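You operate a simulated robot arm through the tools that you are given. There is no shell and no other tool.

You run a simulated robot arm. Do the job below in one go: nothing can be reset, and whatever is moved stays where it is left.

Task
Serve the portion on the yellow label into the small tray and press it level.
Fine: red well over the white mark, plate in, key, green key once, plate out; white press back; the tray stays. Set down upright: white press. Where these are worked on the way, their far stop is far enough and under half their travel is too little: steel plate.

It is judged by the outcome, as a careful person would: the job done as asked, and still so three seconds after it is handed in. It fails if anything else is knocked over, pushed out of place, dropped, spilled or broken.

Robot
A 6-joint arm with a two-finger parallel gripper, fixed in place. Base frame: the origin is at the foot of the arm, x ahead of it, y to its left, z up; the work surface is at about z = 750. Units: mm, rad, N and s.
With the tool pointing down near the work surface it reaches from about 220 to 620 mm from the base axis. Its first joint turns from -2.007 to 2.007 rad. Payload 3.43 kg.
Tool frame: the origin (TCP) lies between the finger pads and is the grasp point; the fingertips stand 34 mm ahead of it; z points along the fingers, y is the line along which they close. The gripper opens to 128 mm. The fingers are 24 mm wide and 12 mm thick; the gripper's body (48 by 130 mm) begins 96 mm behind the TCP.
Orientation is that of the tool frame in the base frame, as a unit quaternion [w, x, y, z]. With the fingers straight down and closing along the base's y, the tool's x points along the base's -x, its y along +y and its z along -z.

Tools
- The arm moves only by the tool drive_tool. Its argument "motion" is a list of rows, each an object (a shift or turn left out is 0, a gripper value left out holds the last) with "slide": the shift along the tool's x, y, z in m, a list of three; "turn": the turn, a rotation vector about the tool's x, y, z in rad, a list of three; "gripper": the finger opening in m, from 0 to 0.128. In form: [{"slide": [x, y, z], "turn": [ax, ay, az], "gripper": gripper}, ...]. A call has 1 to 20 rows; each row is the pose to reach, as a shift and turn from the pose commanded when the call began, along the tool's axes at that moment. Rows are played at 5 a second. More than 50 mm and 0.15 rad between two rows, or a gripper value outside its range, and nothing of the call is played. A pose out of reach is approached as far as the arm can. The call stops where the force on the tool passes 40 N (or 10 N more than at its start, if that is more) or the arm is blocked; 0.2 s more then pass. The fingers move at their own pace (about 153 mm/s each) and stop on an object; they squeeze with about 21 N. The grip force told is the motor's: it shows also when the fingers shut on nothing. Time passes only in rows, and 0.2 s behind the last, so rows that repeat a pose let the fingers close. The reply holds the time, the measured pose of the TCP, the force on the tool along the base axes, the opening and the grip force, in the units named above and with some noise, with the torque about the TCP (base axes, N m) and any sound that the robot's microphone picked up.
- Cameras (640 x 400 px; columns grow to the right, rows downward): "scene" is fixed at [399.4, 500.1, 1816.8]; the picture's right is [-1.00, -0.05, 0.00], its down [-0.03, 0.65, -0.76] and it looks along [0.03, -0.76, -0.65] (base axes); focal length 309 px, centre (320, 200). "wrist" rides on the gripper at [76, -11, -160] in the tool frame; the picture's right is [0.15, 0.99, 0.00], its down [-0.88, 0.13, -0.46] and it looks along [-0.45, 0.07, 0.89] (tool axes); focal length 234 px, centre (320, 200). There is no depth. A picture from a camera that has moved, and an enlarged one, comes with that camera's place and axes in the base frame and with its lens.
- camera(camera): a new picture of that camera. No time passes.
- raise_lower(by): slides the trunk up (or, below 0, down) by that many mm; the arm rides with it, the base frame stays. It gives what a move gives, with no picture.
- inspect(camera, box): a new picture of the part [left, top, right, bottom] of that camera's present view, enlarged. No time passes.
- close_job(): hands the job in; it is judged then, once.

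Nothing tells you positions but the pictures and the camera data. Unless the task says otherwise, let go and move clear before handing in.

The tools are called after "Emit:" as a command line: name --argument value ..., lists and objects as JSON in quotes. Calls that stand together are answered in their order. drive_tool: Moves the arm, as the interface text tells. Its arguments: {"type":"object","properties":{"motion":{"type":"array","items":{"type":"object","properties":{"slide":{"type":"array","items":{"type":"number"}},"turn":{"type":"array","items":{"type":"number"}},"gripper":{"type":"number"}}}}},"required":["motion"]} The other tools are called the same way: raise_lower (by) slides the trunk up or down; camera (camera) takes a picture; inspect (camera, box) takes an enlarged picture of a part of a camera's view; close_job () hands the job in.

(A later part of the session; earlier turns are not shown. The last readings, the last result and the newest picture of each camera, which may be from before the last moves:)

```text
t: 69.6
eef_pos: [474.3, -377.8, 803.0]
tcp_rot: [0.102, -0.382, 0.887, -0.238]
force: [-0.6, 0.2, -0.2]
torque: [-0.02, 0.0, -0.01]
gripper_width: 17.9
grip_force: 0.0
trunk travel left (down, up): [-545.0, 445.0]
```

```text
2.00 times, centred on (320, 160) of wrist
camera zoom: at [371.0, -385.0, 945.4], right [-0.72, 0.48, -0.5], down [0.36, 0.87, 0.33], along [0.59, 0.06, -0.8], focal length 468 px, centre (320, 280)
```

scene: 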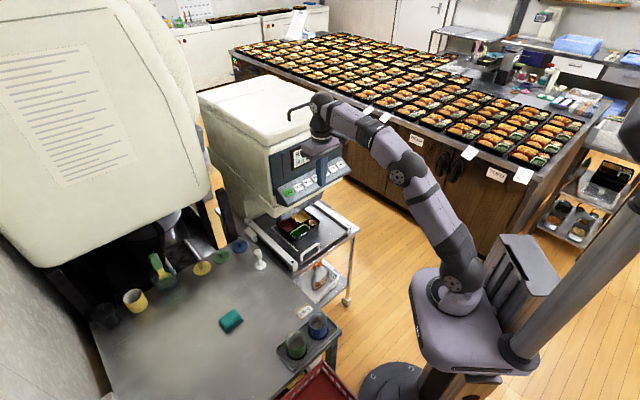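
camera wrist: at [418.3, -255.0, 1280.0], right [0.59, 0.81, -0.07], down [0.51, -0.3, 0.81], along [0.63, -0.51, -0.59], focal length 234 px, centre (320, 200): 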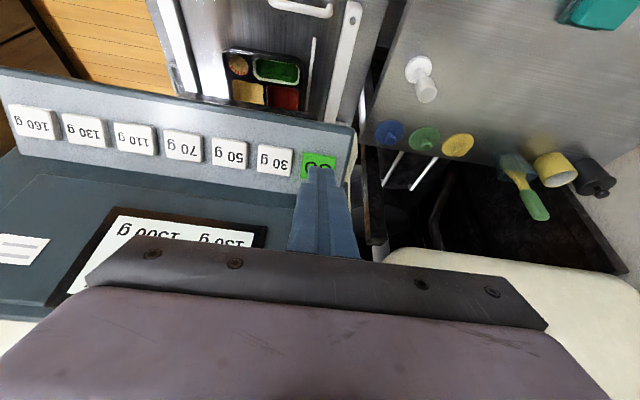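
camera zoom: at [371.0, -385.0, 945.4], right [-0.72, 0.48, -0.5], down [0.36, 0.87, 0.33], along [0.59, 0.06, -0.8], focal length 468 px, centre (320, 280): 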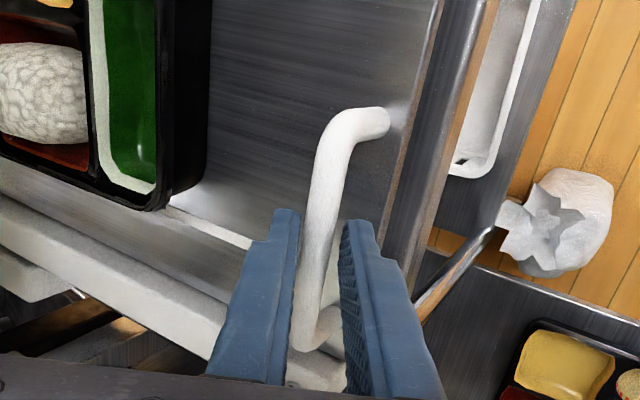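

The bar is held loosely. I draw the plate out gently.

Emit:
drive_tool --motion '[{"slide": [0, 0.0017, -0.001]}, {"slide": [0, 0.0043, -0.0025]}, {"slide": [0, 0.0078, -0.0045]}, {"slide": [0, 0.0121, -0.007]}, {"slide": [0, 0.0173, -0.01]}, {"slide": [0, 0.0234, -0.0135]}, {"slide": [0, 0.0294, -0.017]}, {"slide": [0, 0.0355, -0.0205]}, {"slide": [0, 0.0416, -0.024]}, {"slide": [0, 0.0476, -0.0275]}, {"slide": [0, 0.0537, -0.031]}, {"slide": [0, 0.0589, -0.034]}, {"slide": [0, 0.0632, -0.0365]}, {"slide": [0, 0.0667, -0.0385]}, {"slide": [0, 0.0684, -0.0395]}, {"slide": [0, 0.0693, -0.04]}, {"slide": [0, 0.0693, -0.04]}]'

Emit:
inspect --camera "wrist" --box '[200, 60, 440, 260]'

Emit:
inspect --camera "scene" --box '[260, 190, 360, 275]'

```text
t: 73.2
eef_pos: [416.5, -322.0, 803.5]
tcp_rot: [0.102, -0.382, 0.887, -0.238]
force: [1.0, 0.0, 0.2]
torque: [-0.03, -0.04, -0.04]
gripper_width: 18.6
grip_force: 0.7
trunk travel left (down, up): [-545.0, 445.0]
```

```text
2.00 times, centred on (320, 160) of wrist
camera zoom: at [313.4, -329.5, 946.9], right [-0.72, 0.48, -0.49], down [0.36, 0.87, 0.33], along [0.59, 0.06, -0.8], focal length 468 px, centre (320, 280)
```

zoom: 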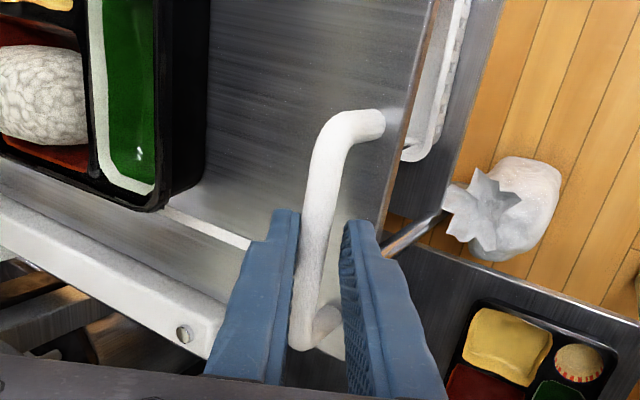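

```text
4.71 times, centred on (310, 232) of scene
camera zoom: at [399.4, 500.1, 1816.8], right [-1.0, -0.05, 0.0], down [-0.03, 0.65, -0.76], along [0.03, -0.76, -0.65], focal length 1454 px, centre (367, 47)
```

zoom: 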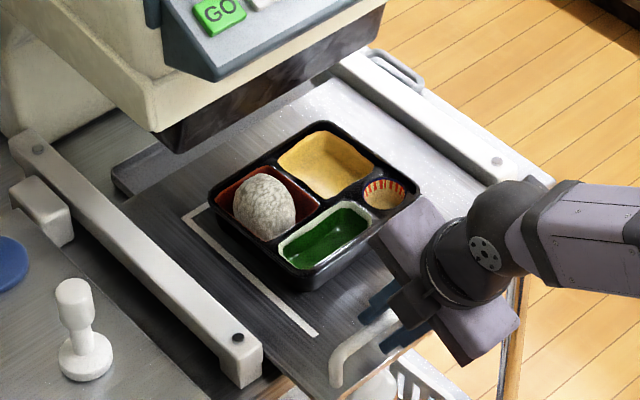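

Coming out smoothly with the portion intact. I turn the tool upright about the bar before continuing, since the arm folds closer to its base.

Emit:
drive_tool --motion '[{"slide": [0, -0.0026, 0.0007], "turn": [-0.131, 0, 0]}, {"slide": [0, -0.0053, 0.0014], "turn": [-0.262, 0, 0]}, {"slide": [0, -0.0081, 0.0021], "turn": [-0.393, 0, 0]}, {"slide": [0, -0.011, 0.0029], "turn": [-0.524, 0, 0]}, {"slide": [0, -0.011, 0.0029], "turn": [-0.524, 0, 0]}]'

Emit:
inspect --camera "wrist" --box '[200, 60, 440, 260]'

```text
t: 74.4
eef_pos: [423.2, -330.2, 805.9]
tcp_rot: [0.0, -0.395, 0.919, 0.001]
force: [-0.2, 0.0, -0.1]
torque: [-0.02, 0.01, 0.02]
gripper_width: 17.9
grip_force: 0.0
trunk travel left (down, up): [-545.0, 445.0]
```

```text
2.00 times, centred on (320, 160) of wrist
camera zoom: at [380.7, -392.8, 964.9], right [-0.82, 0.57, 0.0], down [0.51, 0.73, 0.46], along [0.26, 0.37, -0.89], focal length 468 px, centre (320, 280)
```

zoom: 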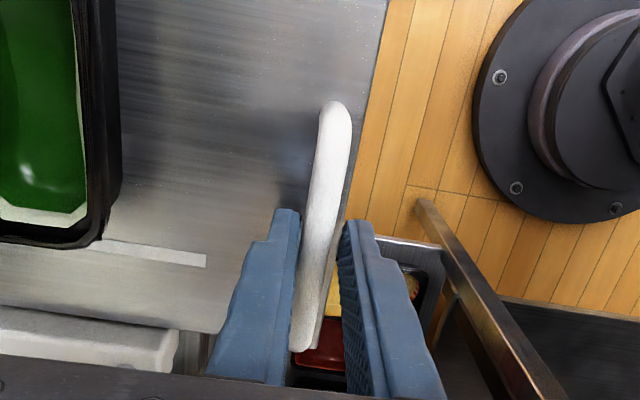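

Upright again. I lower a little for a safer hold and pull on.

Emit:
drive_tool --motion '[{"slide": [0, 0.0, 0.006]}, {"slide": [0, 0.002, 0.006]}, {"slide": [0, 0.005, 0.006]}, {"slide": [0, 0.009, 0.006]}, {"slide": [0, 0.014, 0.006]}, {"slide": [0, 0.02, 0.006]}, {"slide": [0, 0.027, 0.006]}, {"slide": [0, 0.035, 0.006]}, {"slide": [0, 0.043, 0.006]}, {"slide": [0, 0.051, 0.006]}, {"slide": [0, 0.059, 0.006]}, {"slide": [0, 0.067, 0.006]}, {"slide": [0, 0.075, 0.006]}, {"slide": [0, 0.083, 0.006]}, {"slide": [0, 0.09, 0.006]}, {"slide": [0, 0.095, 0.006]}, {"slide": [0, 0.098, 0.006]}, {"slide": [0, 0.1, 0.006]}, {"slide": [0, 0.1, 0.006]}]'

Emit:
camera --camera "wrist"

Emit:
inspect --camera "scene" --box '[250, 120, 410, 310]'

```text
t: 78.4
eef_pos: [352.0, -259.6, 801.5]
tcp_rot: [0.0, -0.395, 0.919, 0.0]
force: [0.8, -0.5, 1.0]
torque: [0.02, -0.01, 0.0]
gripper_width: 18.9
grip_force: 0.1
trunk travel left (down, up): [-545.0, 445.0]
```

```text
taken
camera wrist: at [307.9, -323.1, 959.9], right [-0.82, 0.57, 0.0], down [0.51, 0.73, 0.46], along [0.26, 0.37, -0.89], focal length 234 px, centre (320, 200)
```

wrist: 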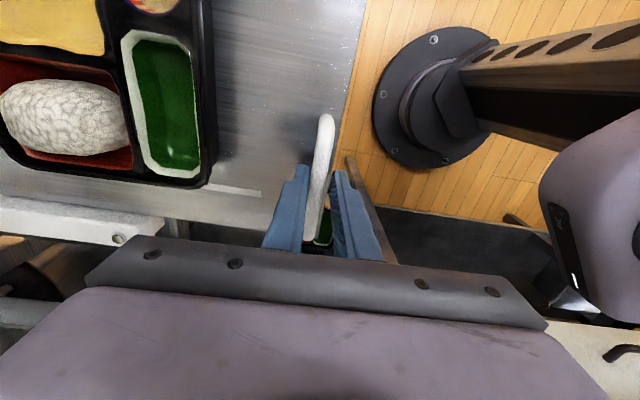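

```text
2.11 times, centred on (330, 215) of scene
camera zoom: at [399.4, 500.1, 1816.8], right [-1.0, -0.05, 0.0], down [-0.03, 0.65, -0.76], along [0.03, -0.76, -0.65], focal length 650 px, centre (299, 168)
```

zoom: 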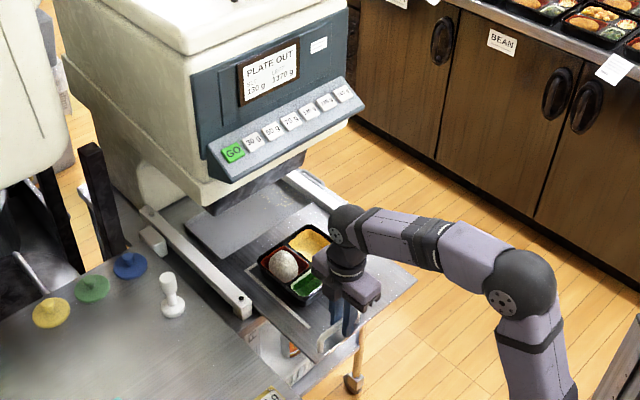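

PLATE OUT is displayed; about 65 mm remain to its original out position. I pull on, slowing at the end.

Emit:
drive_tool --motion '[{"slide": [0, 0.003, 0]}, {"slide": [0, 0.008, 0]}, {"slide": [0, 0.014, 0]}, {"slide": [0, 0.021, 0]}, {"slide": [0, 0.028, 0]}, {"slide": [0, 0.035, 0]}, {"slide": [0, 0.041, 0]}, {"slide": [0, 0.046, 0]}, {"slide": [0, 0.05, 0]}, {"slide": [0, 0.053, 0]}, {"slide": [0, 0.055, 0]}, {"slide": [0, 0.055, 0]}]'

Emit:
drive_tool --motion '[{"slide": [0, 0.002, 0]}, {"slide": [0, 0.004, 0]}, {"slide": [0, 0.006, 0]}, {"slide": [0, 0.008, 0]}, {"slide": [0, 0.008, 0]}]'

Emit:
drive_tool --motion '[{"slide": [0, 0.002, 0]}, {"slide": [0, 0.004, 0]}, {"slide": [0, 0.006, 0]}, {"slide": [0, 0.006, 0]}]'

Emit:
inspect --camera "scene" --box '[260, 200, 380, 300]'

Emit:
inspect --camera "wrist" --box '[200, 60, 440, 260]'

```text
t: 81.0
eef_pos: [312.2, -222.8, 801.4]
tcp_rot: [0.0, -0.394, 0.919, 0.001]
force: [-1.1, 1.2, -0.5]
torque: [0.03, 0.0, -0.01]
gripper_width: 18.9
grip_force: 0.8
trunk travel left (down, up): [-545.0, 445.0]
```

```text
t: 82.2
eef_pos: [306.7, -216.9, 801.2]
tcp_rot: [0.0, -0.394, 0.919, 0.0]
force: [-1.6, 1.9, -0.8]
torque: [0.04, 0.04, -0.01]
gripper_width: 19.5
grip_force: 0.7
trunk travel left (down, up): [-545.0, 445.0]
```

```text
t: 83.2
eef_pos: [301.8, -212.9, 801.5]
tcp_rot: [-0.001, -0.394, 0.919, 0.0]
force: [-0.9, 0.8, 1.2]
torque: [0.03, 0.01, -0.03]
gripper_width: 18.3
grip_force: 0.0
trunk travel left (down, up): [-545.0, 445.0]
```

```text
4.00 times, centred on (320, 250) of scene
camera zoom: at [399.4, 500.1, 1816.8], right [-1.0, -0.05, 0.0], down [-0.03, 0.65, -0.76], along [0.03, -0.76, -0.65], focal length 1236 px, centre (320, 0)
```

zoom: 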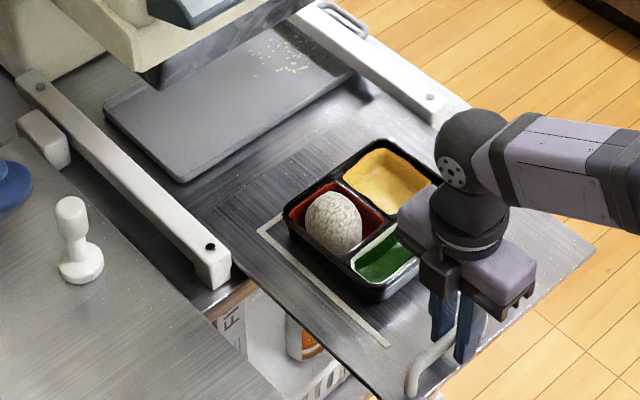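

```text
2.00 times, centred on (320, 160) of wrist
camera zoom: at [257.5, -275.5, 959.8], right [-0.82, 0.57, 0.0], down [0.51, 0.73, 0.46], along [0.26, 0.37, -0.89], focal length 468 px, centre (320, 280)
```

zoom: 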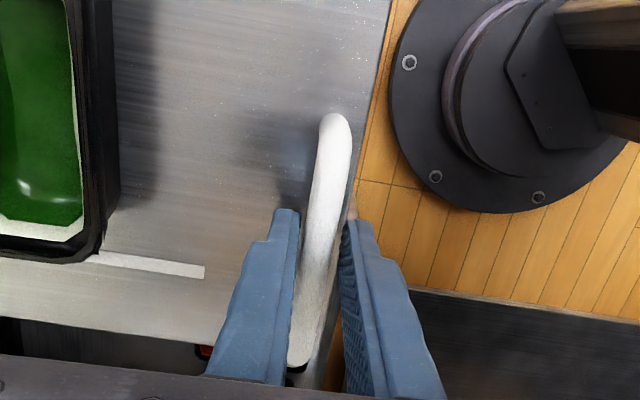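

The plate is fully back out and the tray sits as before. I release the handle, rise, and lift the trunk for reaching the press.

Emit:
drive_tool --motion '[{"gripper": 0.034}, {"gripper": 0.034}, {"slide": [0, 0, -0.02]}, {"slide": [0, 0, -0.045]}, {"slide": [0, 0, -0.08]}, {"slide": [0, 0, -0.08]}]'

Emit:
raise_lower --by 150

Emit:
drive_tool --motion '[{"slide": [-0.02, 0, 0], "turn": [0, 0, 0.13]}, {"slide": [-0.04, 0, 0], "turn": [0, 0, 0.26]}, {"slide": [-0.06, 0, 0], "turn": [0, 0, 0.39]}, {"slide": [-0.09, 0, 0], "turn": [0, 0, 0.52]}, {"slide": [-0.12, 0, 0], "turn": [0, 0, 0.65]}, {"slide": [-0.15, 0, 0], "turn": [0, 0, 0.78]}, {"slide": [-0.15, 0, 0], "turn": [0, 0, 0.91]}, {"slide": [-0.15, 0, 0], "turn": [0, 0, 1.04]}, {"slide": [-0.15, 0, 0], "turn": [0, 0, 1.16]}, {"slide": [-0.15, 0, 0], "turn": [0, 0, 1.16]}]'

Emit:
camera --camera "wrist"

Emit:
camera --camera "scene"

```text
t: 84.6
eef_pos: [301.2, -217.1, 878.6]
tcp_rot: [-0.001, -0.394, 0.919, -0.001]
force: [-0.2, 0.5, -0.5]
torque: [0.0, 0.0, 0.01]
gripper_width: 34.1
grip_force: 0.2
trunk travel left (down, up): [-545.0, 445.0]
```

```text
t: 86.3
eef_pos: [300.5, -218.2, 1028.3]
tcp_rot: [0.0, -0.394, 0.919, -0.001]
force: [-0.9, -0.3, -0.6]
torque: [-0.02, 0.04, 0.0]
gripper_width: 34.1
grip_force: 0.0
trunk travel left (down, up): [-695.0, 295.0]
```

```text
t: 88.5
eef_pos: [404.0, -109.1, 1028.8]
tcp_rot: [0.0, 0.175, 0.985, 0.0]
force: [-0.2, -0.1, -0.5]
torque: [-0.03, 0.01, 0.02]
gripper_width: 34.0
grip_force: 0.1
trunk travel left (down, up): [-695.0, 295.0]
```

```text
taken
camera wrist: at [329.4, -93.9, 1187.8], right [0.2, 0.98, 0.0], down [0.87, -0.18, 0.46], along [0.45, -0.09, -0.89], focal length 234 px, centre (320, 200)
```

wrist: 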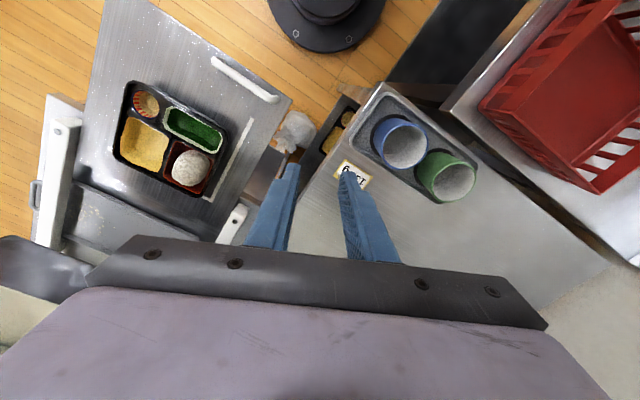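

```text
taken
```

scene: 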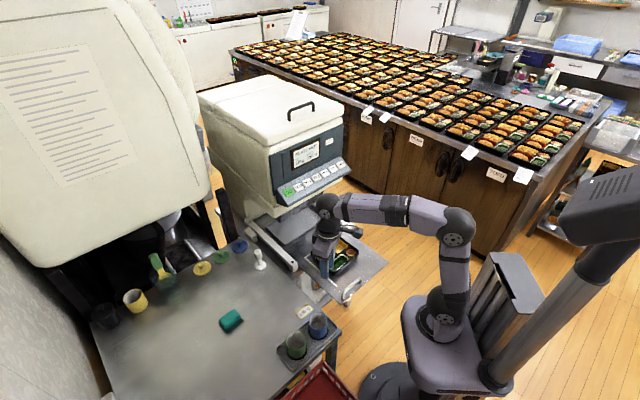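

I move out towards the press with the tool tilting outward for reach.

Emit:
drive_tool --motion '[{"slide": [-0.038, -0.007, 0.003], "turn": [0, -0.12, 0], "gripper": 0.06}, {"slide": [-0.076, -0.013, 0.006], "turn": [0, -0.24, 0], "gripper": 0.06}, {"slide": [-0.114, -0.02, 0.01], "turn": [0, -0.36, 0], "gripper": 0.06}, {"slide": [-0.152, -0.027, 0.015], "turn": [0, -0.48, 0], "gripper": 0.06}, {"slide": [-0.189, -0.033, 0.019], "turn": [0, -0.61, 0], "gripper": 0.06}, {"slide": [-0.189, -0.033, 0.019], "turn": [0, -0.61, 0], "gripper": 0.06}]'

Emit:
camera --camera "wrist"

Emit:
inspect --camera "scene" --box '[220, 200, 380, 320]'

```text
t: 89.9
eef_pos: [568.8, -206.3, 1009.7]
tcp_rot: [0.296, 0.166, 0.939, -0.053]
force: [-1.0, -0.5, 0.0]
torque: [-0.01, 0.0, -0.01]
gripper_width: 60.1
grip_force: 0.0
trunk travel left (down, up): [-695.0, 295.0]
```

```text
taken
camera wrist: at [420.1, -164.3, 1095.5], right [0.23, 0.97, -0.08], down [0.48, -0.03, 0.88], along [0.85, -0.24, -0.47], focal length 234 px, centre (320, 200)
```

wrist: 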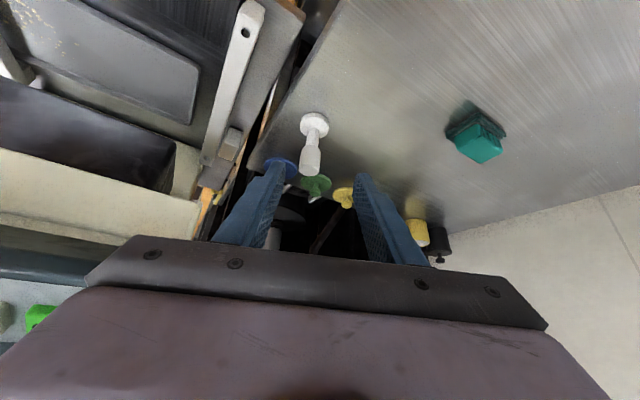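

```text
3.33 times, centred on (300, 260) of scene
camera zoom: at [399.4, 500.1, 1816.8], right [-1.0, -0.05, 0.0], down [-0.03, 0.65, -0.76], along [0.03, -0.76, -0.65], focal length 1030 px, centre (387, 0)
```

zoom: 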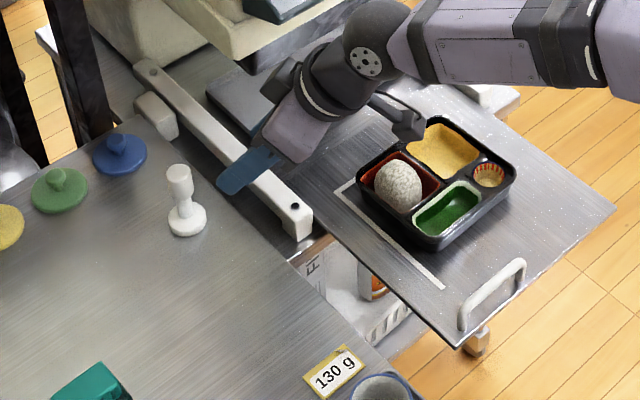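

The press stands at about (661, -252), roughly 85 mm tall. I align with it and approach part of the way.

Emit:
drive_tool --motion '[{"slide": [-0.004, -0.004, 0.02]}, {"slide": [-0.008, -0.008, 0.045]}, {"slide": [-0.0123, -0.0107, 0.07]}, {"slide": [-0.0123, -0.0107, 0.085]}, {"slide": [-0.0123, -0.0107, 0.085]}]'

Emit:
inspect --camera "wrist" --box '[220, 80, 420, 260]'

Emit:
inspect --camera "scene" --box '[230, 220, 310, 280]'

```text
t: 91.1
eef_pos: [621.0, -235.7, 945.9]
tcp_rot: [0.296, 0.165, 0.939, -0.052]
force: [-0.2, 0.4, -0.6]
torque: [0.04, 0.02, -0.02]
gripper_width: 60.1
grip_force: 0.0
trunk travel left (down, up): [-695.0, 295.0]
```

```text
2.22 times, centred on (320, 170) of wrist
camera zoom: at [471.7, -193.1, 1032.4], right [0.23, 0.97, -0.08], down [0.48, -0.03, 0.88], along [0.85, -0.24, -0.47], focal length 520 px, centre (320, 267)
```

zoom: 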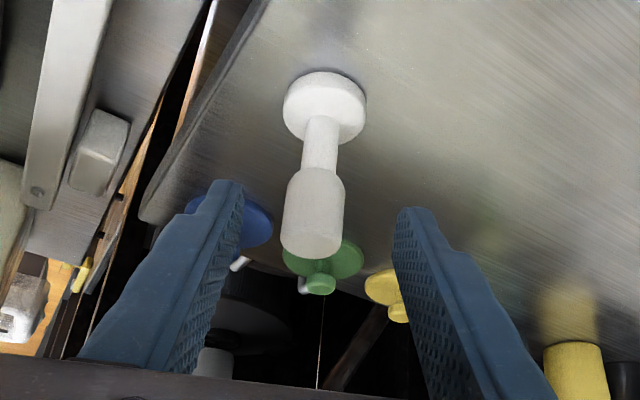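

```text
6.67 times, centred on (270, 250) of scene
camera zoom: at [399.4, 500.1, 1816.8], right [-1.0, -0.05, 0.0], down [-0.03, 0.65, -0.76], along [0.03, -0.76, -0.65], focal length 2059 px, centre (653, -133)
```

zoom: 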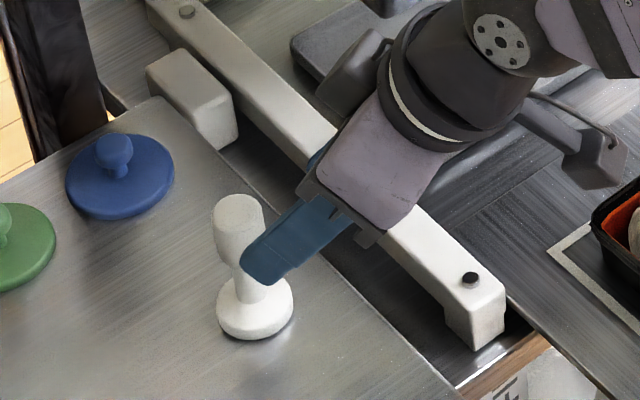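

The knob (28 mm wide, z about 880–913) is centred between the fingers. I advance and grip it.

Emit:
drive_tool --motion '[{"slide": [-0.001, -0.0013, 0.02]}, {"slide": [-0.002, -0.0013, 0.04]}, {"slide": [-0.0023, -0.0013, 0.055]}, {"slide": [-0.0023, -0.0013, 0.066]}, {"slide": [-0.0023, -0.0013, 0.066]}]'

Emit:
inspect --camera "wrist" --box '[220, 80, 420, 260]'

Emit:
inspect --camera "scene" --box '[230, 220, 310, 280]'

```text
t: 92.3
eef_pos: [658.6, -248.6, 890.8]
tcp_rot: [0.296, 0.166, 0.939, -0.052]
force: [-0.4, -0.4, 0.8]
torque: [-0.02, 0.0, 0.04]
gripper_width: 60.1
grip_force: 0.1
trunk travel left (down, up): [-695.0, 295.0]
```

```text
2.22 times, centred on (320, 170) of wrist
camera zoom: at [511.2, -206.7, 977.8], right [0.22, 0.97, -0.08], down [0.48, -0.03, 0.88], along [0.85, -0.24, -0.47], focal length 520 px, centre (320, 267)
```

zoom: 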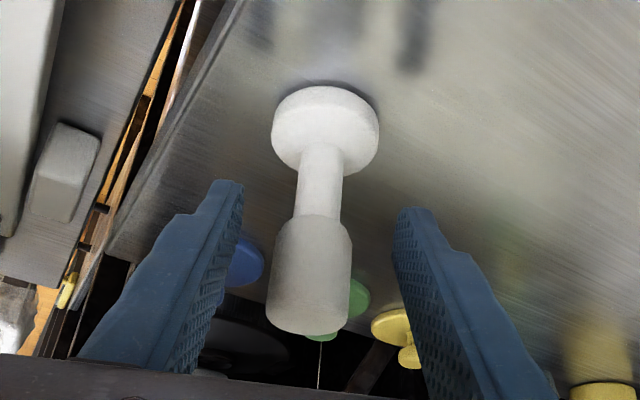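

```text
6.67 times, centred on (270, 250) of scene
camera zoom: at [399.4, 500.1, 1816.8], right [-1.0, -0.05, 0.0], down [-0.03, 0.65, -0.76], along [0.03, -0.76, -0.65], focal length 2059 px, centre (653, -133)
```

zoom: 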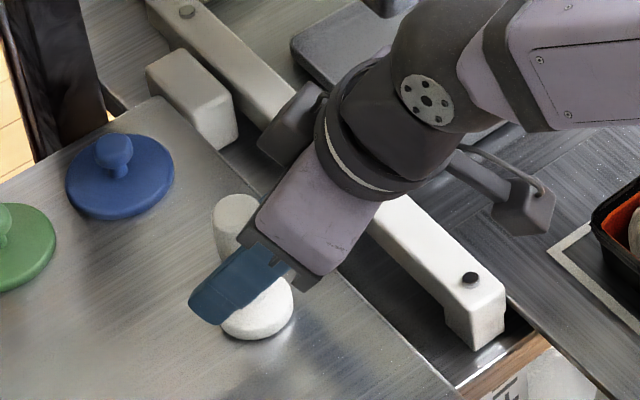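

I centre by 2.5 mm sideways and close on the knob.

Emit:
drive_tool --motion '[{"slide": [0, -0.0025, 0.0]}, {"slide": [0, -0.0025, 0.0], "gripper": 0.04}, {"slide": [0, -0.0025, 0.0], "gripper": 0.032}, {"slide": [0, -0.0025, 0.0], "gripper": 0.0}, {"slide": [0, -0.0025, 0.0], "gripper": 0.0}, {"slide": [0, -0.0025, 0.0], "gripper": 0.0}]'

Emit:
inspect --camera "wrist" --box '[220, 80, 420, 260]'

Emit:
inspect --camera "scene" --box '[230, 220, 310, 280]'

```text
t: 93.7
eef_pos: [657.5, -252.0, 892.1]
tcp_rot: [0.297, 0.166, 0.939, -0.053]
force: [0.0, -1.1, 0.5]
torque: [-0.06, 0.01, -0.08]
gripper_width: 28.1
grip_force: 21.3
trunk travel left (down, up): [-695.0, 295.0]
```

```text
2.22 times, centred on (320, 170) of wrist
camera zoom: at [510.0, -210.0, 978.5], right [0.23, 0.97, -0.08], down [0.48, -0.03, 0.88], along [0.85, -0.24, -0.47], focal length 520 px, centre (320, 267)
```

zoom: 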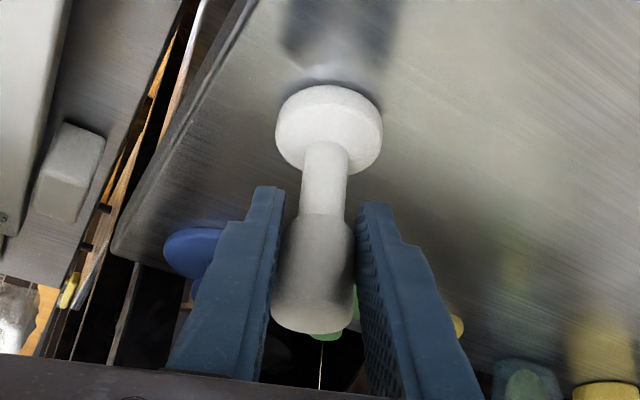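

```text
6.67 times, centred on (270, 250) of scene
camera zoom: at [399.4, 500.1, 1816.8], right [-1.0, -0.05, 0.0], down [-0.03, 0.65, -0.76], along [0.03, -0.76, -0.65], focal length 2059 px, centre (653, -133)
```

zoom: 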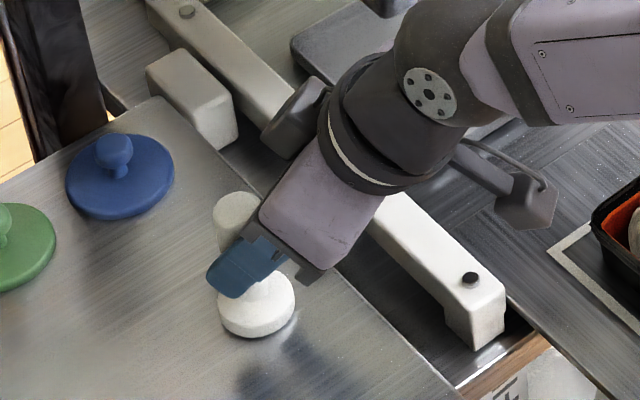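

The knob is held (28.1 mm) with the press unmoved. Home is recorded as TCP (657.5, -252, 892). I lift it straight up and carry it over the red well.

Emit:
drive_tool --motion '[{"slide": [-0.0057, 0, -0.0082]}, {"slide": [-0.0172, 0, -0.0246]}, {"slide": [-0.0344, 0, -0.0492]}, {"slide": [-0.0268, -0.009, -0.0545]}, {"slide": [-0.0116, -0.027, -0.0652]}, {"slide": [0.0037, -0.045, -0.0758]}, {"slide": [0.0189, -0.063, -0.0865]}, {"slide": [0.0342, -0.081, -0.0971]}, {"slide": [0.0494, -0.099, -0.1078]}, {"slide": [0.0647, -0.1171, -0.1184]}, {"slide": [0.0799, -0.1351, -0.1291]}, {"slide": [0.0951, -0.1531, -0.1397]}, {"slide": [0.1104, -0.1711, -0.1504]}, {"slide": [0.118, -0.1801, -0.1557]}, {"slide": [0.118, -0.1801, -0.1557]}]'

Emit:
camera --camera "wrist"

Emit:
inspect --camera "scene" --box '[260, 200, 380, 300]'

Emit:
inspect --camera "wrist" --box '[220, 60, 420, 260]'

```text
t: 96.9
eef_pos: [421.4, -357.5, 956.8]
tcp_rot: [0.295, 0.165, 0.94, -0.052]
force: [0.2, 0.2, -1.6]
torque: [0.0, 0.04, 0.02]
gripper_width: 28.0
grip_force: 20.8
trunk travel left (down, up): [-695.0, 295.0]
```

```text
taken
camera wrist: at [274.5, -315.4, 1042.4], right [0.22, 0.97, -0.08], down [0.48, -0.03, 0.88], along [0.85, -0.24, -0.47], focal length 234 px, centre (320, 200)
```

wrist: 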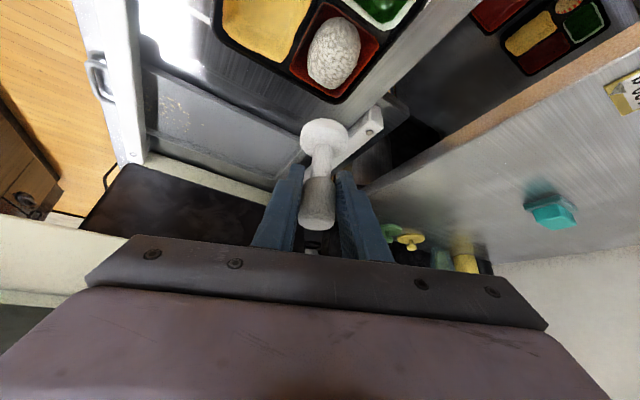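

```text
4.00 times, centred on (320, 250) of scene
camera zoom: at [399.4, 500.1, 1816.8], right [-1.0, -0.05, 0.0], down [-0.03, 0.65, -0.76], along [0.03, -0.76, -0.65], focal length 1236 px, centre (320, 0)
```

zoom: 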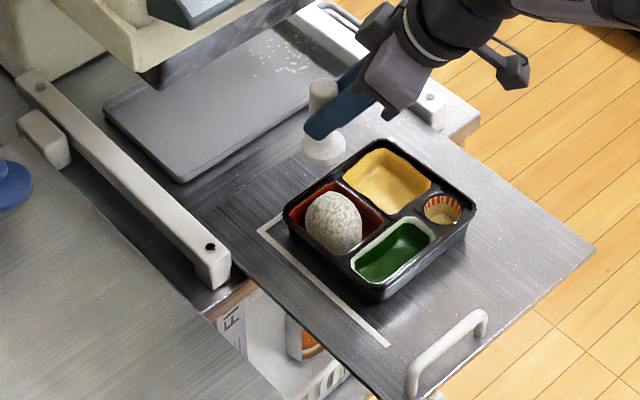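

```text
2.00 times, centred on (320, 160) of wrist
camera zoom: at [274.5, -315.4, 1042.4], right [0.22, 0.97, -0.08], down [0.48, -0.03, 0.88], along [0.85, -0.24, -0.47], focal length 468 px, centre (320, 280)
```

zoom: 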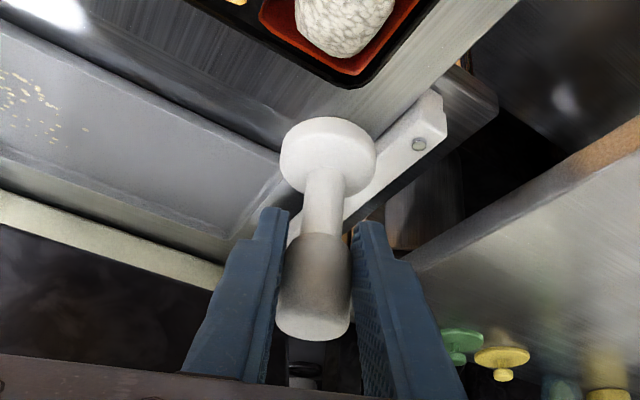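

The press is upright over the red well. I lower it to just above the mound.

Emit:
drive_tool --motion '[{"slide": [0.0115, 0, 0.0164]}, {"slide": [0.0229, 0, 0.0328]}, {"slide": [0.0344, 0, 0.0492]}, {"slide": [0.039, 0, 0.0558]}, {"slide": [0.039, 0, 0.0558]}]'

Emit:
inspect --camera "scene" --box '[280, 210, 360, 280]'

Emit:
camera --camera "wrist"

```text
t: 98.1
eef_pos: [420.9, -356.8, 886.5]
tcp_rot: [0.295, 0.165, 0.94, -0.052]
force: [0.2, 0.9, -1.2]
torque: [0.0, 0.02, -0.01]
gripper_width: 28.1
grip_force: 21.0
trunk travel left (down, up): [-695.0, 295.0]
```

```text
5.71 times, centred on (320, 245) of scene
camera zoom: at [399.4, 500.1, 1816.8], right [-1.0, -0.05, 0.0], down [-0.03, 0.65, -0.76], along [0.03, -0.76, -0.65], focal length 1765 px, centre (320, -57)
```

zoom: 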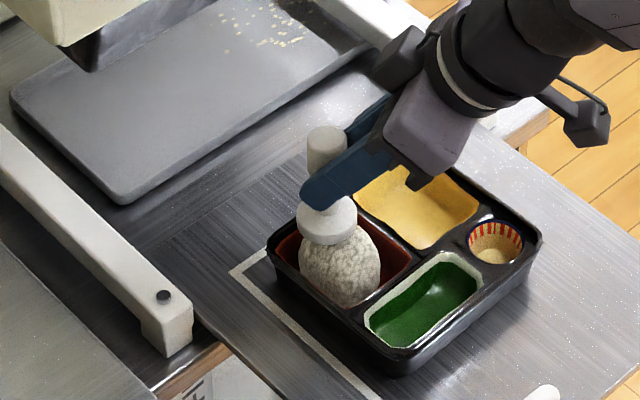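

```text
taken
camera wrist: at [273.1, -315.8, 972.5], right [0.23, 0.97, -0.08], down [0.48, -0.04, 0.88], along [0.85, -0.24, -0.47], focal length 234 px, centre (320, 200)
```

wrist: 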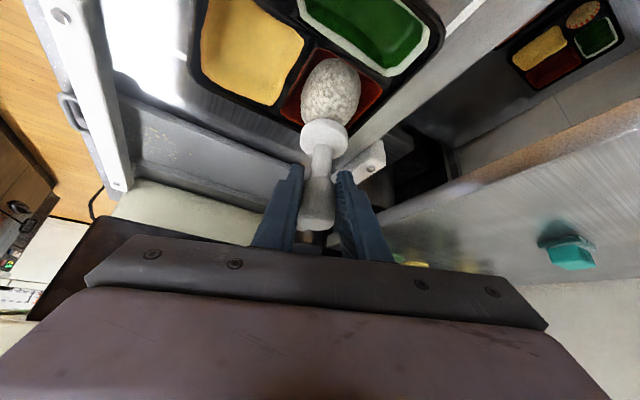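

Comparing both cameras, the press stands about 10 mm further out than the fingers' centre, so I raise slightly, shift 10 mm back to sit over the well's centre, and look again.

Emit:
drive_tool --motion '[{"slide": [-0.0057, 0, -0.0082]}, {"slide": [-0.0016, 0, -0.011]}, {"slide": [0.0025, 0, -0.0139]}, {"slide": [0.0025, 0, -0.0139]}]'

Emit:
inspect --camera "scene" --box '[280, 210, 360, 280]'

Emit:
inspect --camera "wrist" --box '[240, 20, 440, 240]'

```text
t: 99.1
eef_pos: [412.1, -353.7, 895.5]
tcp_rot: [0.297, 0.166, 0.939, -0.053]
force: [0.7, -0.3, -1.3]
torque: [0.03, 0.03, 0.0]
gripper_width: 27.8
grip_force: 21.1
trunk travel left (down, up): [-695.0, 295.0]
```

```text
5.71 times, centred on (320, 245) of scene
camera zoom: at [399.4, 500.1, 1816.8], right [-1.0, -0.05, 0.0], down [-0.03, 0.65, -0.76], along [0.03, -0.76, -0.65], focal length 1765 px, centre (320, -57)
```

zoom: 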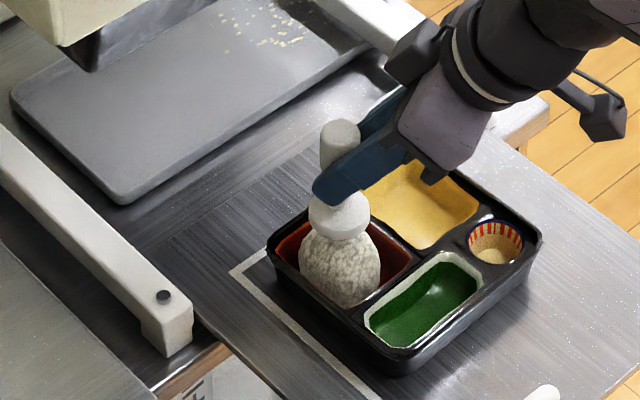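

```text
1.82 times, centred on (340, 130) of wrist
camera zoom: at [263.8, -312.1, 982.5], right [0.23, 0.97, -0.08], down [0.48, -0.03, 0.88], along [0.85, -0.24, -0.47], focal length 426 px, centre (284, 327)
```

zoom: 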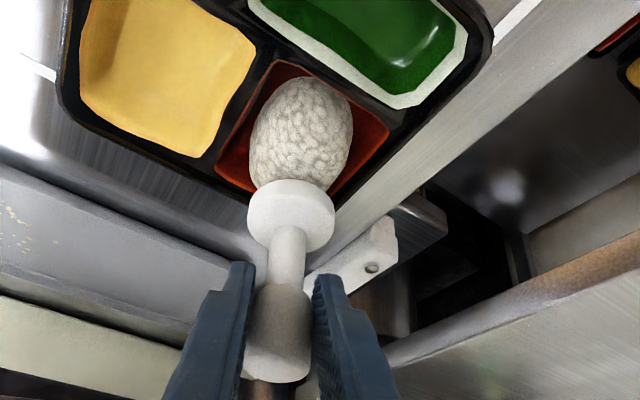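

Well aligned; a 3 mm sideways correction and then I lower onto the mound in steps, watching the force.

Emit:
drive_tool --motion '[{"slide": [0.0, 0.003, 0.0]}, {"slide": [0.0057, 0.003, 0.0082]}, {"slide": [0.0086, 0.003, 0.0123]}, {"slide": [0.0115, 0.003, 0.0164]}, {"slide": [0.0115, 0.003, 0.0164]}]'

Emit:
drive_tool --motion '[{"slide": [0.0029, 0, 0.0041]}, {"slide": [0.0057, 0, 0.0082]}, {"slide": [0.0057, 0, 0.0082]}]'

Emit:
inspect --camera "scene" --box '[280, 210, 360, 280]'

Emit:
inspect --camera "wrist" --box '[240, 20, 440, 240]'

```text
t: 100.3
eef_pos: [413.1, -350.7, 874.1]
tcp_rot: [0.296, 0.165, 0.94, -0.051]
force: [-4.7, 2.4, 9.5]
torque: [-0.21, -0.33, -0.05]
gripper_width: 27.7
grip_force: 21.1
trunk travel left (down, up): [-695.0, 295.0]
```

```text
t: 101.1
eef_pos: [412.6, -351.7, 865.6]
tcp_rot: [0.296, 0.165, 0.939, -0.052]
force: [0.1, 0.8, -1.0]
torque: [0.03, 0.02, -0.03]
gripper_width: 28.1
grip_force: 20.9
trunk travel left (down, up): [-695.0, 295.0]
```

```text
5.71 times, centred on (320, 245) of scene
camera zoom: at [399.4, 500.1, 1816.8], right [-1.0, -0.05, 0.0], down [-0.03, 0.65, -0.76], along [0.03, -0.76, -0.65], focal length 1765 px, centre (320, -57)
```

zoom: 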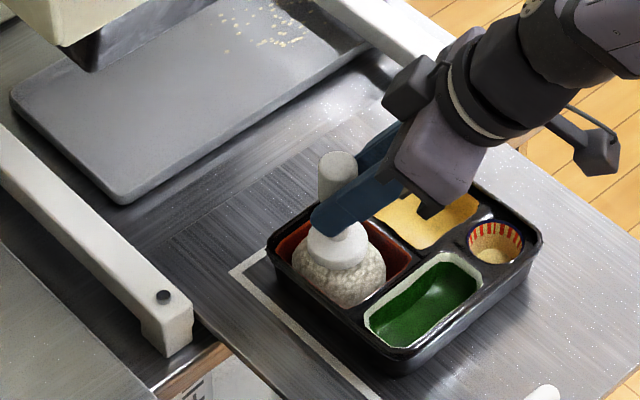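

```text
1.82 times, centred on (340, 130) of wrist
camera zoom: at [265.0, -310.0, 951.8], right [0.23, 0.97, -0.08], down [0.48, -0.04, 0.88], along [0.85, -0.24, -0.47], focal length 426 px, centre (284, 327)
```

zoom: 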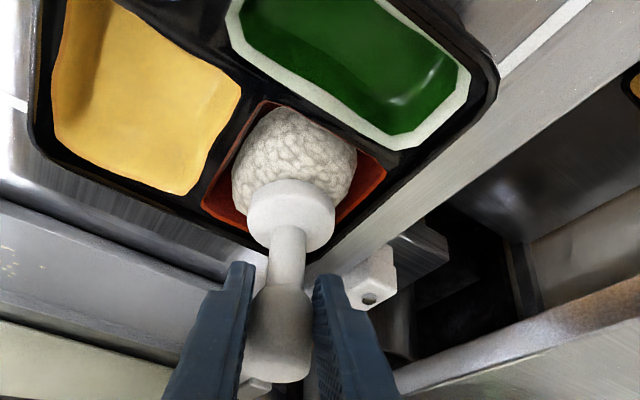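

The mound yields and widens under the press. I continue pressing down step by step.

Emit:
drive_tool --motion '[{"slide": [0.0023, 0, 0.0033]}, {"slide": [0.0046, 0, 0.0066]}, {"slide": [0.0046, 0, 0.0066]}]'

Emit:
drive_tool --motion '[{"slide": [0.0017, 0, 0.0025]}, {"slide": [0.0034, 0, 0.0049]}, {"slide": [0.0034, 0, 0.0049]}]'

Emit:
inspect --camera "scene" --box '[280, 210, 360, 280]'

Emit:
inspect --camera "wrist" --box '[240, 20, 440, 240]'

```text
t: 101.9
eef_pos: [413.7, -351.2, 858.8]
tcp_rot: [0.297, 0.165, 0.939, -0.053]
force: [-0.6, 1.5, 8.9]
torque: [0.02, -0.11, 0.01]
gripper_width: 28.1
grip_force: 21.2
trunk travel left (down, up): [-695.0, 295.0]
```

```text
t: 102.7
eef_pos: [412.5, -349.9, 856.4]
tcp_rot: [0.3, 0.165, 0.938, -0.056]
force: [-0.1, 0.4, 31.1]
torque: [-0.1, -0.47, -0.06]
gripper_width: 28.1
grip_force: 21.3
trunk travel left (down, up): [-695.0, 295.0]
```

```text
5.71 times, centred on (320, 245) of scene
camera zoom: at [399.4, 500.1, 1816.8], right [-1.0, -0.05, 0.0], down [-0.03, 0.65, -0.76], along [0.03, -0.76, -0.65], focal length 1765 px, centre (320, -57)
```

zoom: 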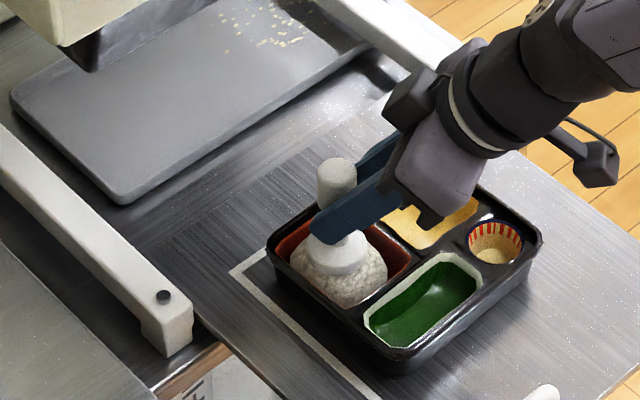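

```text
1.82 times, centred on (340, 130) of wrist
camera zoom: at [264.7, -308.3, 942.2], right [0.23, 0.97, -0.09], down [0.47, -0.03, 0.88], along [0.85, -0.24, -0.46], focal length 426 px, centre (284, 327)
```

zoom: 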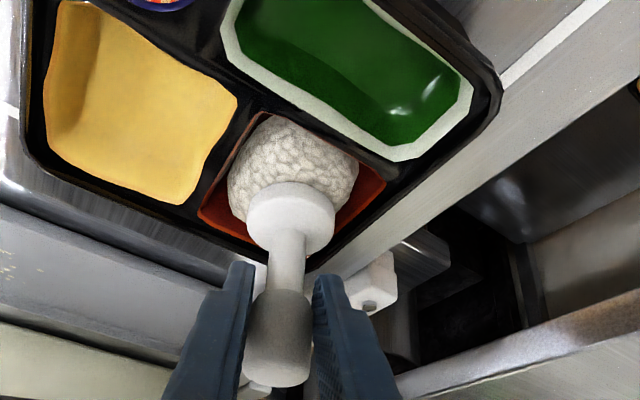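

Force is 31 N now. I hold a moment to see whether the rice keeps yielding.

Emit:
drive_tool --motion '[{"slide": [0, 0, 0]}, {"slide": [0, 0, 0]}, {"slide": [0, 0, 0]}, {"slide": [0, 0, 0]}, {"slide": [0, 0, 0]}]'

Emit:
inspect --camera "scene" --box '[295, 225, 345, 275]'

```text
t: 103.9
eef_pos: [413.1, -350.7, 856.8]
tcp_rot: [0.299, 0.164, 0.939, -0.054]
force: [0.1, -0.1, 30.4]
torque: [-0.07, -0.52, -0.02]
gripper_width: 27.9
grip_force: 20.9
trunk travel left (down, up): [-695.0, 295.0]
```

```text
8.00 times, centred on (320, 250) of scene
camera zoom: at [399.4, 500.1, 1816.8], right [-1.0, -0.05, 0.0], down [-0.03, 0.65, -0.76], along [0.03, -0.76, -0.65], focal length 2471 px, centre (320, -200)
```

zoom: 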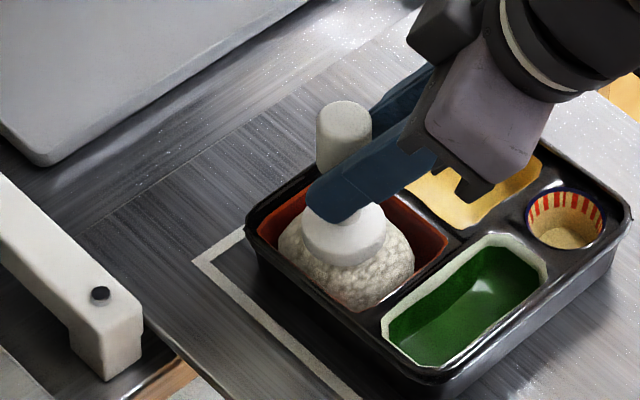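

It holds steady. I raise the press to see the state of the portion.

Emit:
drive_tool --motion '[{"slide": [-0.0057, 0, -0.0082]}, {"slide": [-0.0143, 0, -0.0205]}, {"slide": [-0.0258, 0, -0.0369]}, {"slide": [-0.0344, 0, -0.0492]}, {"slide": [-0.0344, 0, -0.0492]}]'

Emit:
inspect --camera "scene" --box '[295, 225, 345, 275]'

Emit:
inspect --camera "wrist" --box '[240, 0, 440, 220]'

```text
t: 105.1
eef_pos: [413.6, -351.2, 910.8]
tcp_rot: [0.295, 0.166, 0.94, -0.052]
force: [0.8, 0.0, -1.2]
torque: [0.02, 0.03, 0.0]
gripper_width: 27.9
grip_force: 21.3
trunk travel left (down, up): [-695.0, 295.0]
```

```text
8.00 times, centred on (320, 250) of scene
camera zoom: at [399.4, 500.1, 1816.8], right [-1.0, -0.05, 0.0], down [-0.03, 0.65, -0.76], along [0.03, -0.76, -0.65], focal length 2471 px, centre (320, -200)
```

zoom: 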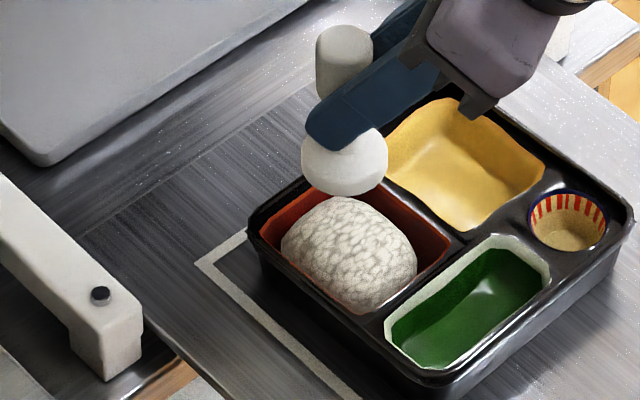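

```text
1.82 times, centred on (340, 110) of wrist
camera zoom: at [265.4, -309.7, 998.5], right [0.23, 0.97, -0.08], down [0.48, -0.04, 0.88], along [0.85, -0.24, -0.47], focal length 426 px, centre (284, 364)
```

zoom: 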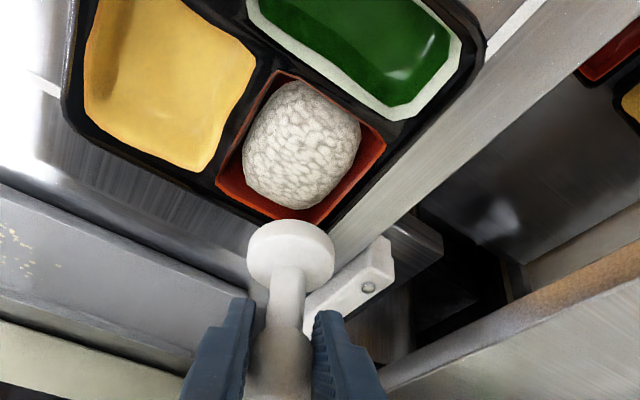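

The portion is lower and wider but still domed. I press again at the same place.

Emit:
drive_tool --motion '[{"slide": [0.0115, 0, 0.0164]}, {"slide": [0.0201, 0, 0.0287]}, {"slide": [0.0258, 0, 0.0369]}, {"slide": [0.0292, 0, 0.0418]}, {"slide": [0.0315, 0, 0.0451]}, {"slide": [0.0332, 0, 0.0476]}, {"slide": [0.0332, 0, 0.0476]}]'

Emit:
drive_tool --motion '[{"slide": [0.0017, 0, 0.0025]}, {"slide": [0.0029, 0, 0.0041]}, {"slide": [0.0029, 0, 0.0041]}]'

Emit:
inspect --camera "scene" --box '[295, 225, 345, 275]'

```text
t: 106.7
eef_pos: [415.2, -351.6, 857.2]
tcp_rot: [0.298, 0.166, 0.939, -0.054]
force: [1.8, 1.3, 18.8]
torque: [0.03, -0.48, 0.02]
gripper_width: 27.7
grip_force: 21.4
trunk travel left (down, up): [-695.0, 295.0]
```

```text
t: 107.5
eef_pos: [412.5, -350.0, 853.1]
tcp_rot: [0.299, 0.165, 0.938, -0.054]
force: [2.5, 2.8, 30.4]
torque: [-0.07, -0.47, 0.01]
gripper_width: 28.3
grip_force: 21.1
trunk travel left (down, up): [-695.0, 295.0]
```

```text
8.00 times, centred on (320, 250) of scene
camera zoom: at [399.4, 500.1, 1816.8], right [-1.0, -0.05, 0.0], down [-0.03, 0.65, -0.76], along [0.03, -0.76, -0.65], focal length 2471 px, centre (320, -200)
```

zoom: 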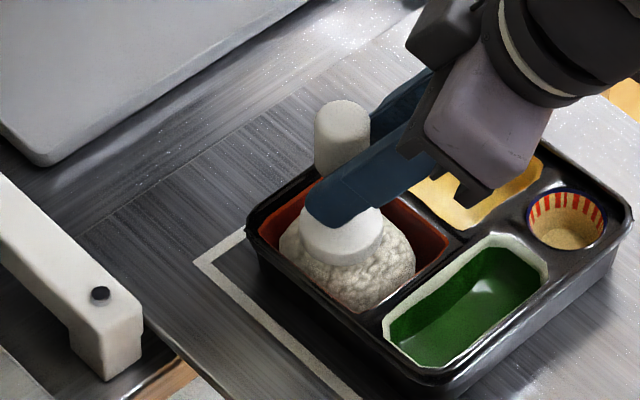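

Emit:
inspect --camera "wrist" --box '[240, 20, 440, 240]'

Emit:
drive_tool --motion '[{"slide": [-0.0057, 0, -0.0082]}, {"slide": [-0.0143, 0, -0.0205]}, {"slide": [-0.0258, 0, -0.0369]}, {"slide": [-0.0361, 0, -0.0517]}, {"slide": [-0.0361, 0, -0.0517]}]'

Emit:
inspect --camera "scene" --box '[295, 225, 345, 275]'

Emit:
inspect --camera "wrist" --box '[240, 0, 440, 220]'

```text
1.82 times, centred on (340, 130) of wrist
camera zoom: at [265.0, -308.4, 938.4], right [0.23, 0.97, -0.09], down [0.47, -0.03, 0.88], along [0.85, -0.24, -0.46], focal length 426 px, centre (284, 327)
```

zoom: 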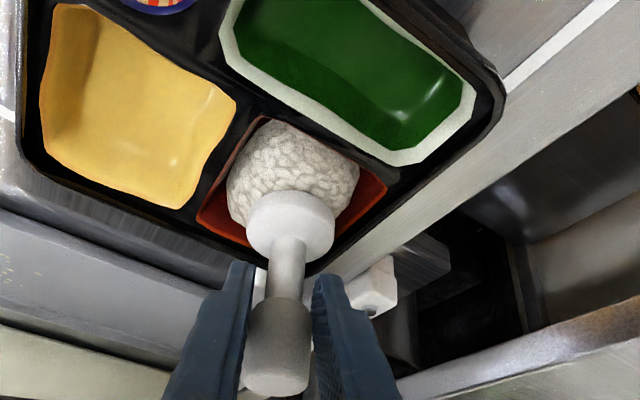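

```text
t: 108.7
eef_pos: [415.4, -350.1, 909.8]
tcp_rot: [0.295, 0.165, 0.94, -0.052]
force: [-0.4, 0.0, -2.4]
torque: [-0.01, -0.01, 0.01]
gripper_width: 27.9
grip_force: 20.7
trunk travel left (down, up): [-695.0, 295.0]
```

```text
8.00 times, centred on (320, 250) of scene
camera zoom: at [399.4, 500.1, 1816.8], right [-1.0, -0.05, 0.0], down [-0.03, 0.65, -0.76], along [0.03, -0.76, -0.65], focal length 2471 px, centre (320, -200)
```

zoom: 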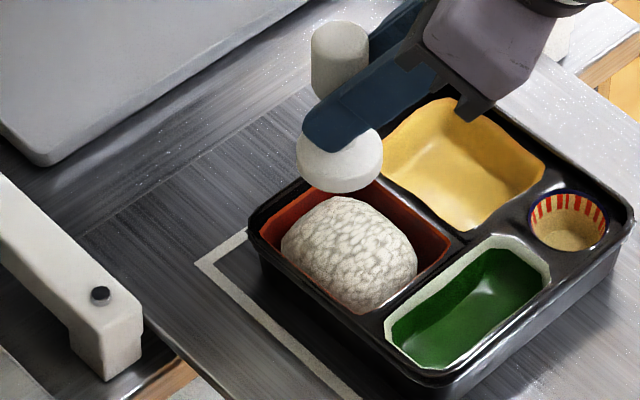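

```text
1.82 times, centred on (340, 110) of wrist
camera zoom: at [266.9, -309.1, 997.8], right [0.23, 0.97, -0.08], down [0.48, -0.04, 0.88], along [0.85, -0.24, -0.47], focal length 426 px, centre (284, 364)
```

zoom: 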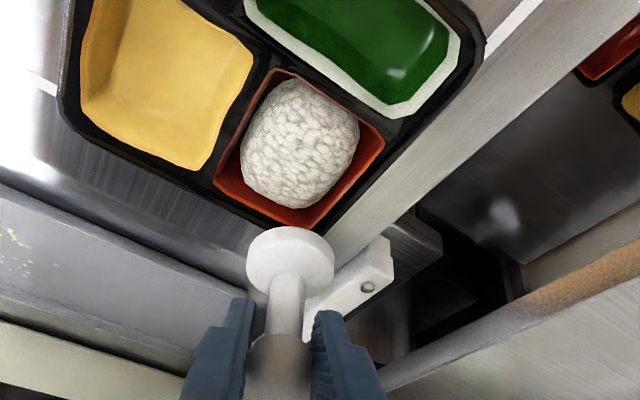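

The press slipped slightly in the grip at 30 N, and the portion looks unchanged from before. I look closely at its shape.

Emit:
inspect --camera "scene" --box '[308, 236, 336, 264]'

Emit:
inspect --camera "wrist" --box '[290, 20, 380, 120]'

```text
14.29 times, centred on (322, 250) of scene
camera zoom: at [399.4, 500.1, 1816.8], right [-1.0, -0.05, 0.0], down [-0.03, 0.65, -0.76], along [0.03, -0.76, -0.65], focal length 4412 px, centre (291, -514)
```

zoom: 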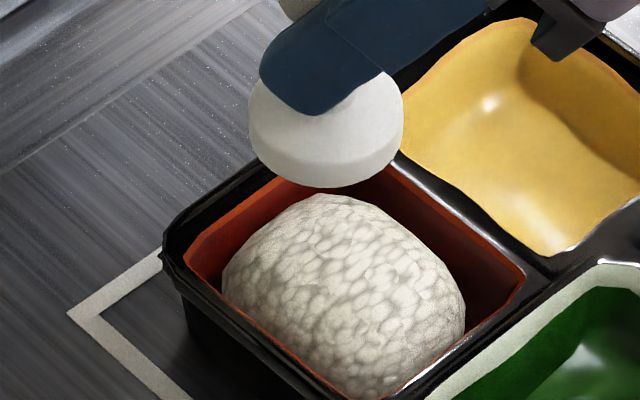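

```text
4.00 times, centred on (335, 70) of wrist
camera zoom: at [266.9, -309.1, 997.8], right [0.23, 0.97, -0.08], down [0.48, -0.04, 0.88], along [0.85, -0.24, -0.47], focal length 937 px, centre (260, 720)
```

zoom: 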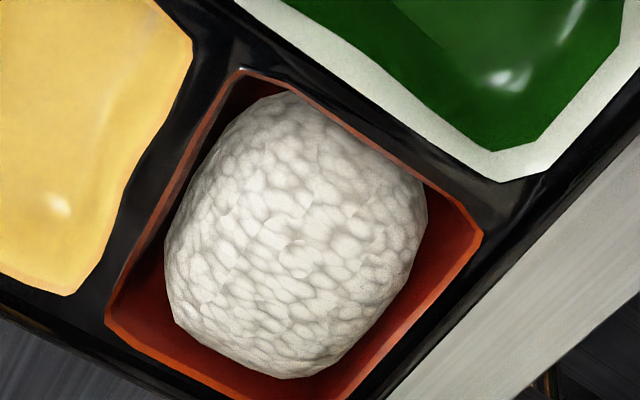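

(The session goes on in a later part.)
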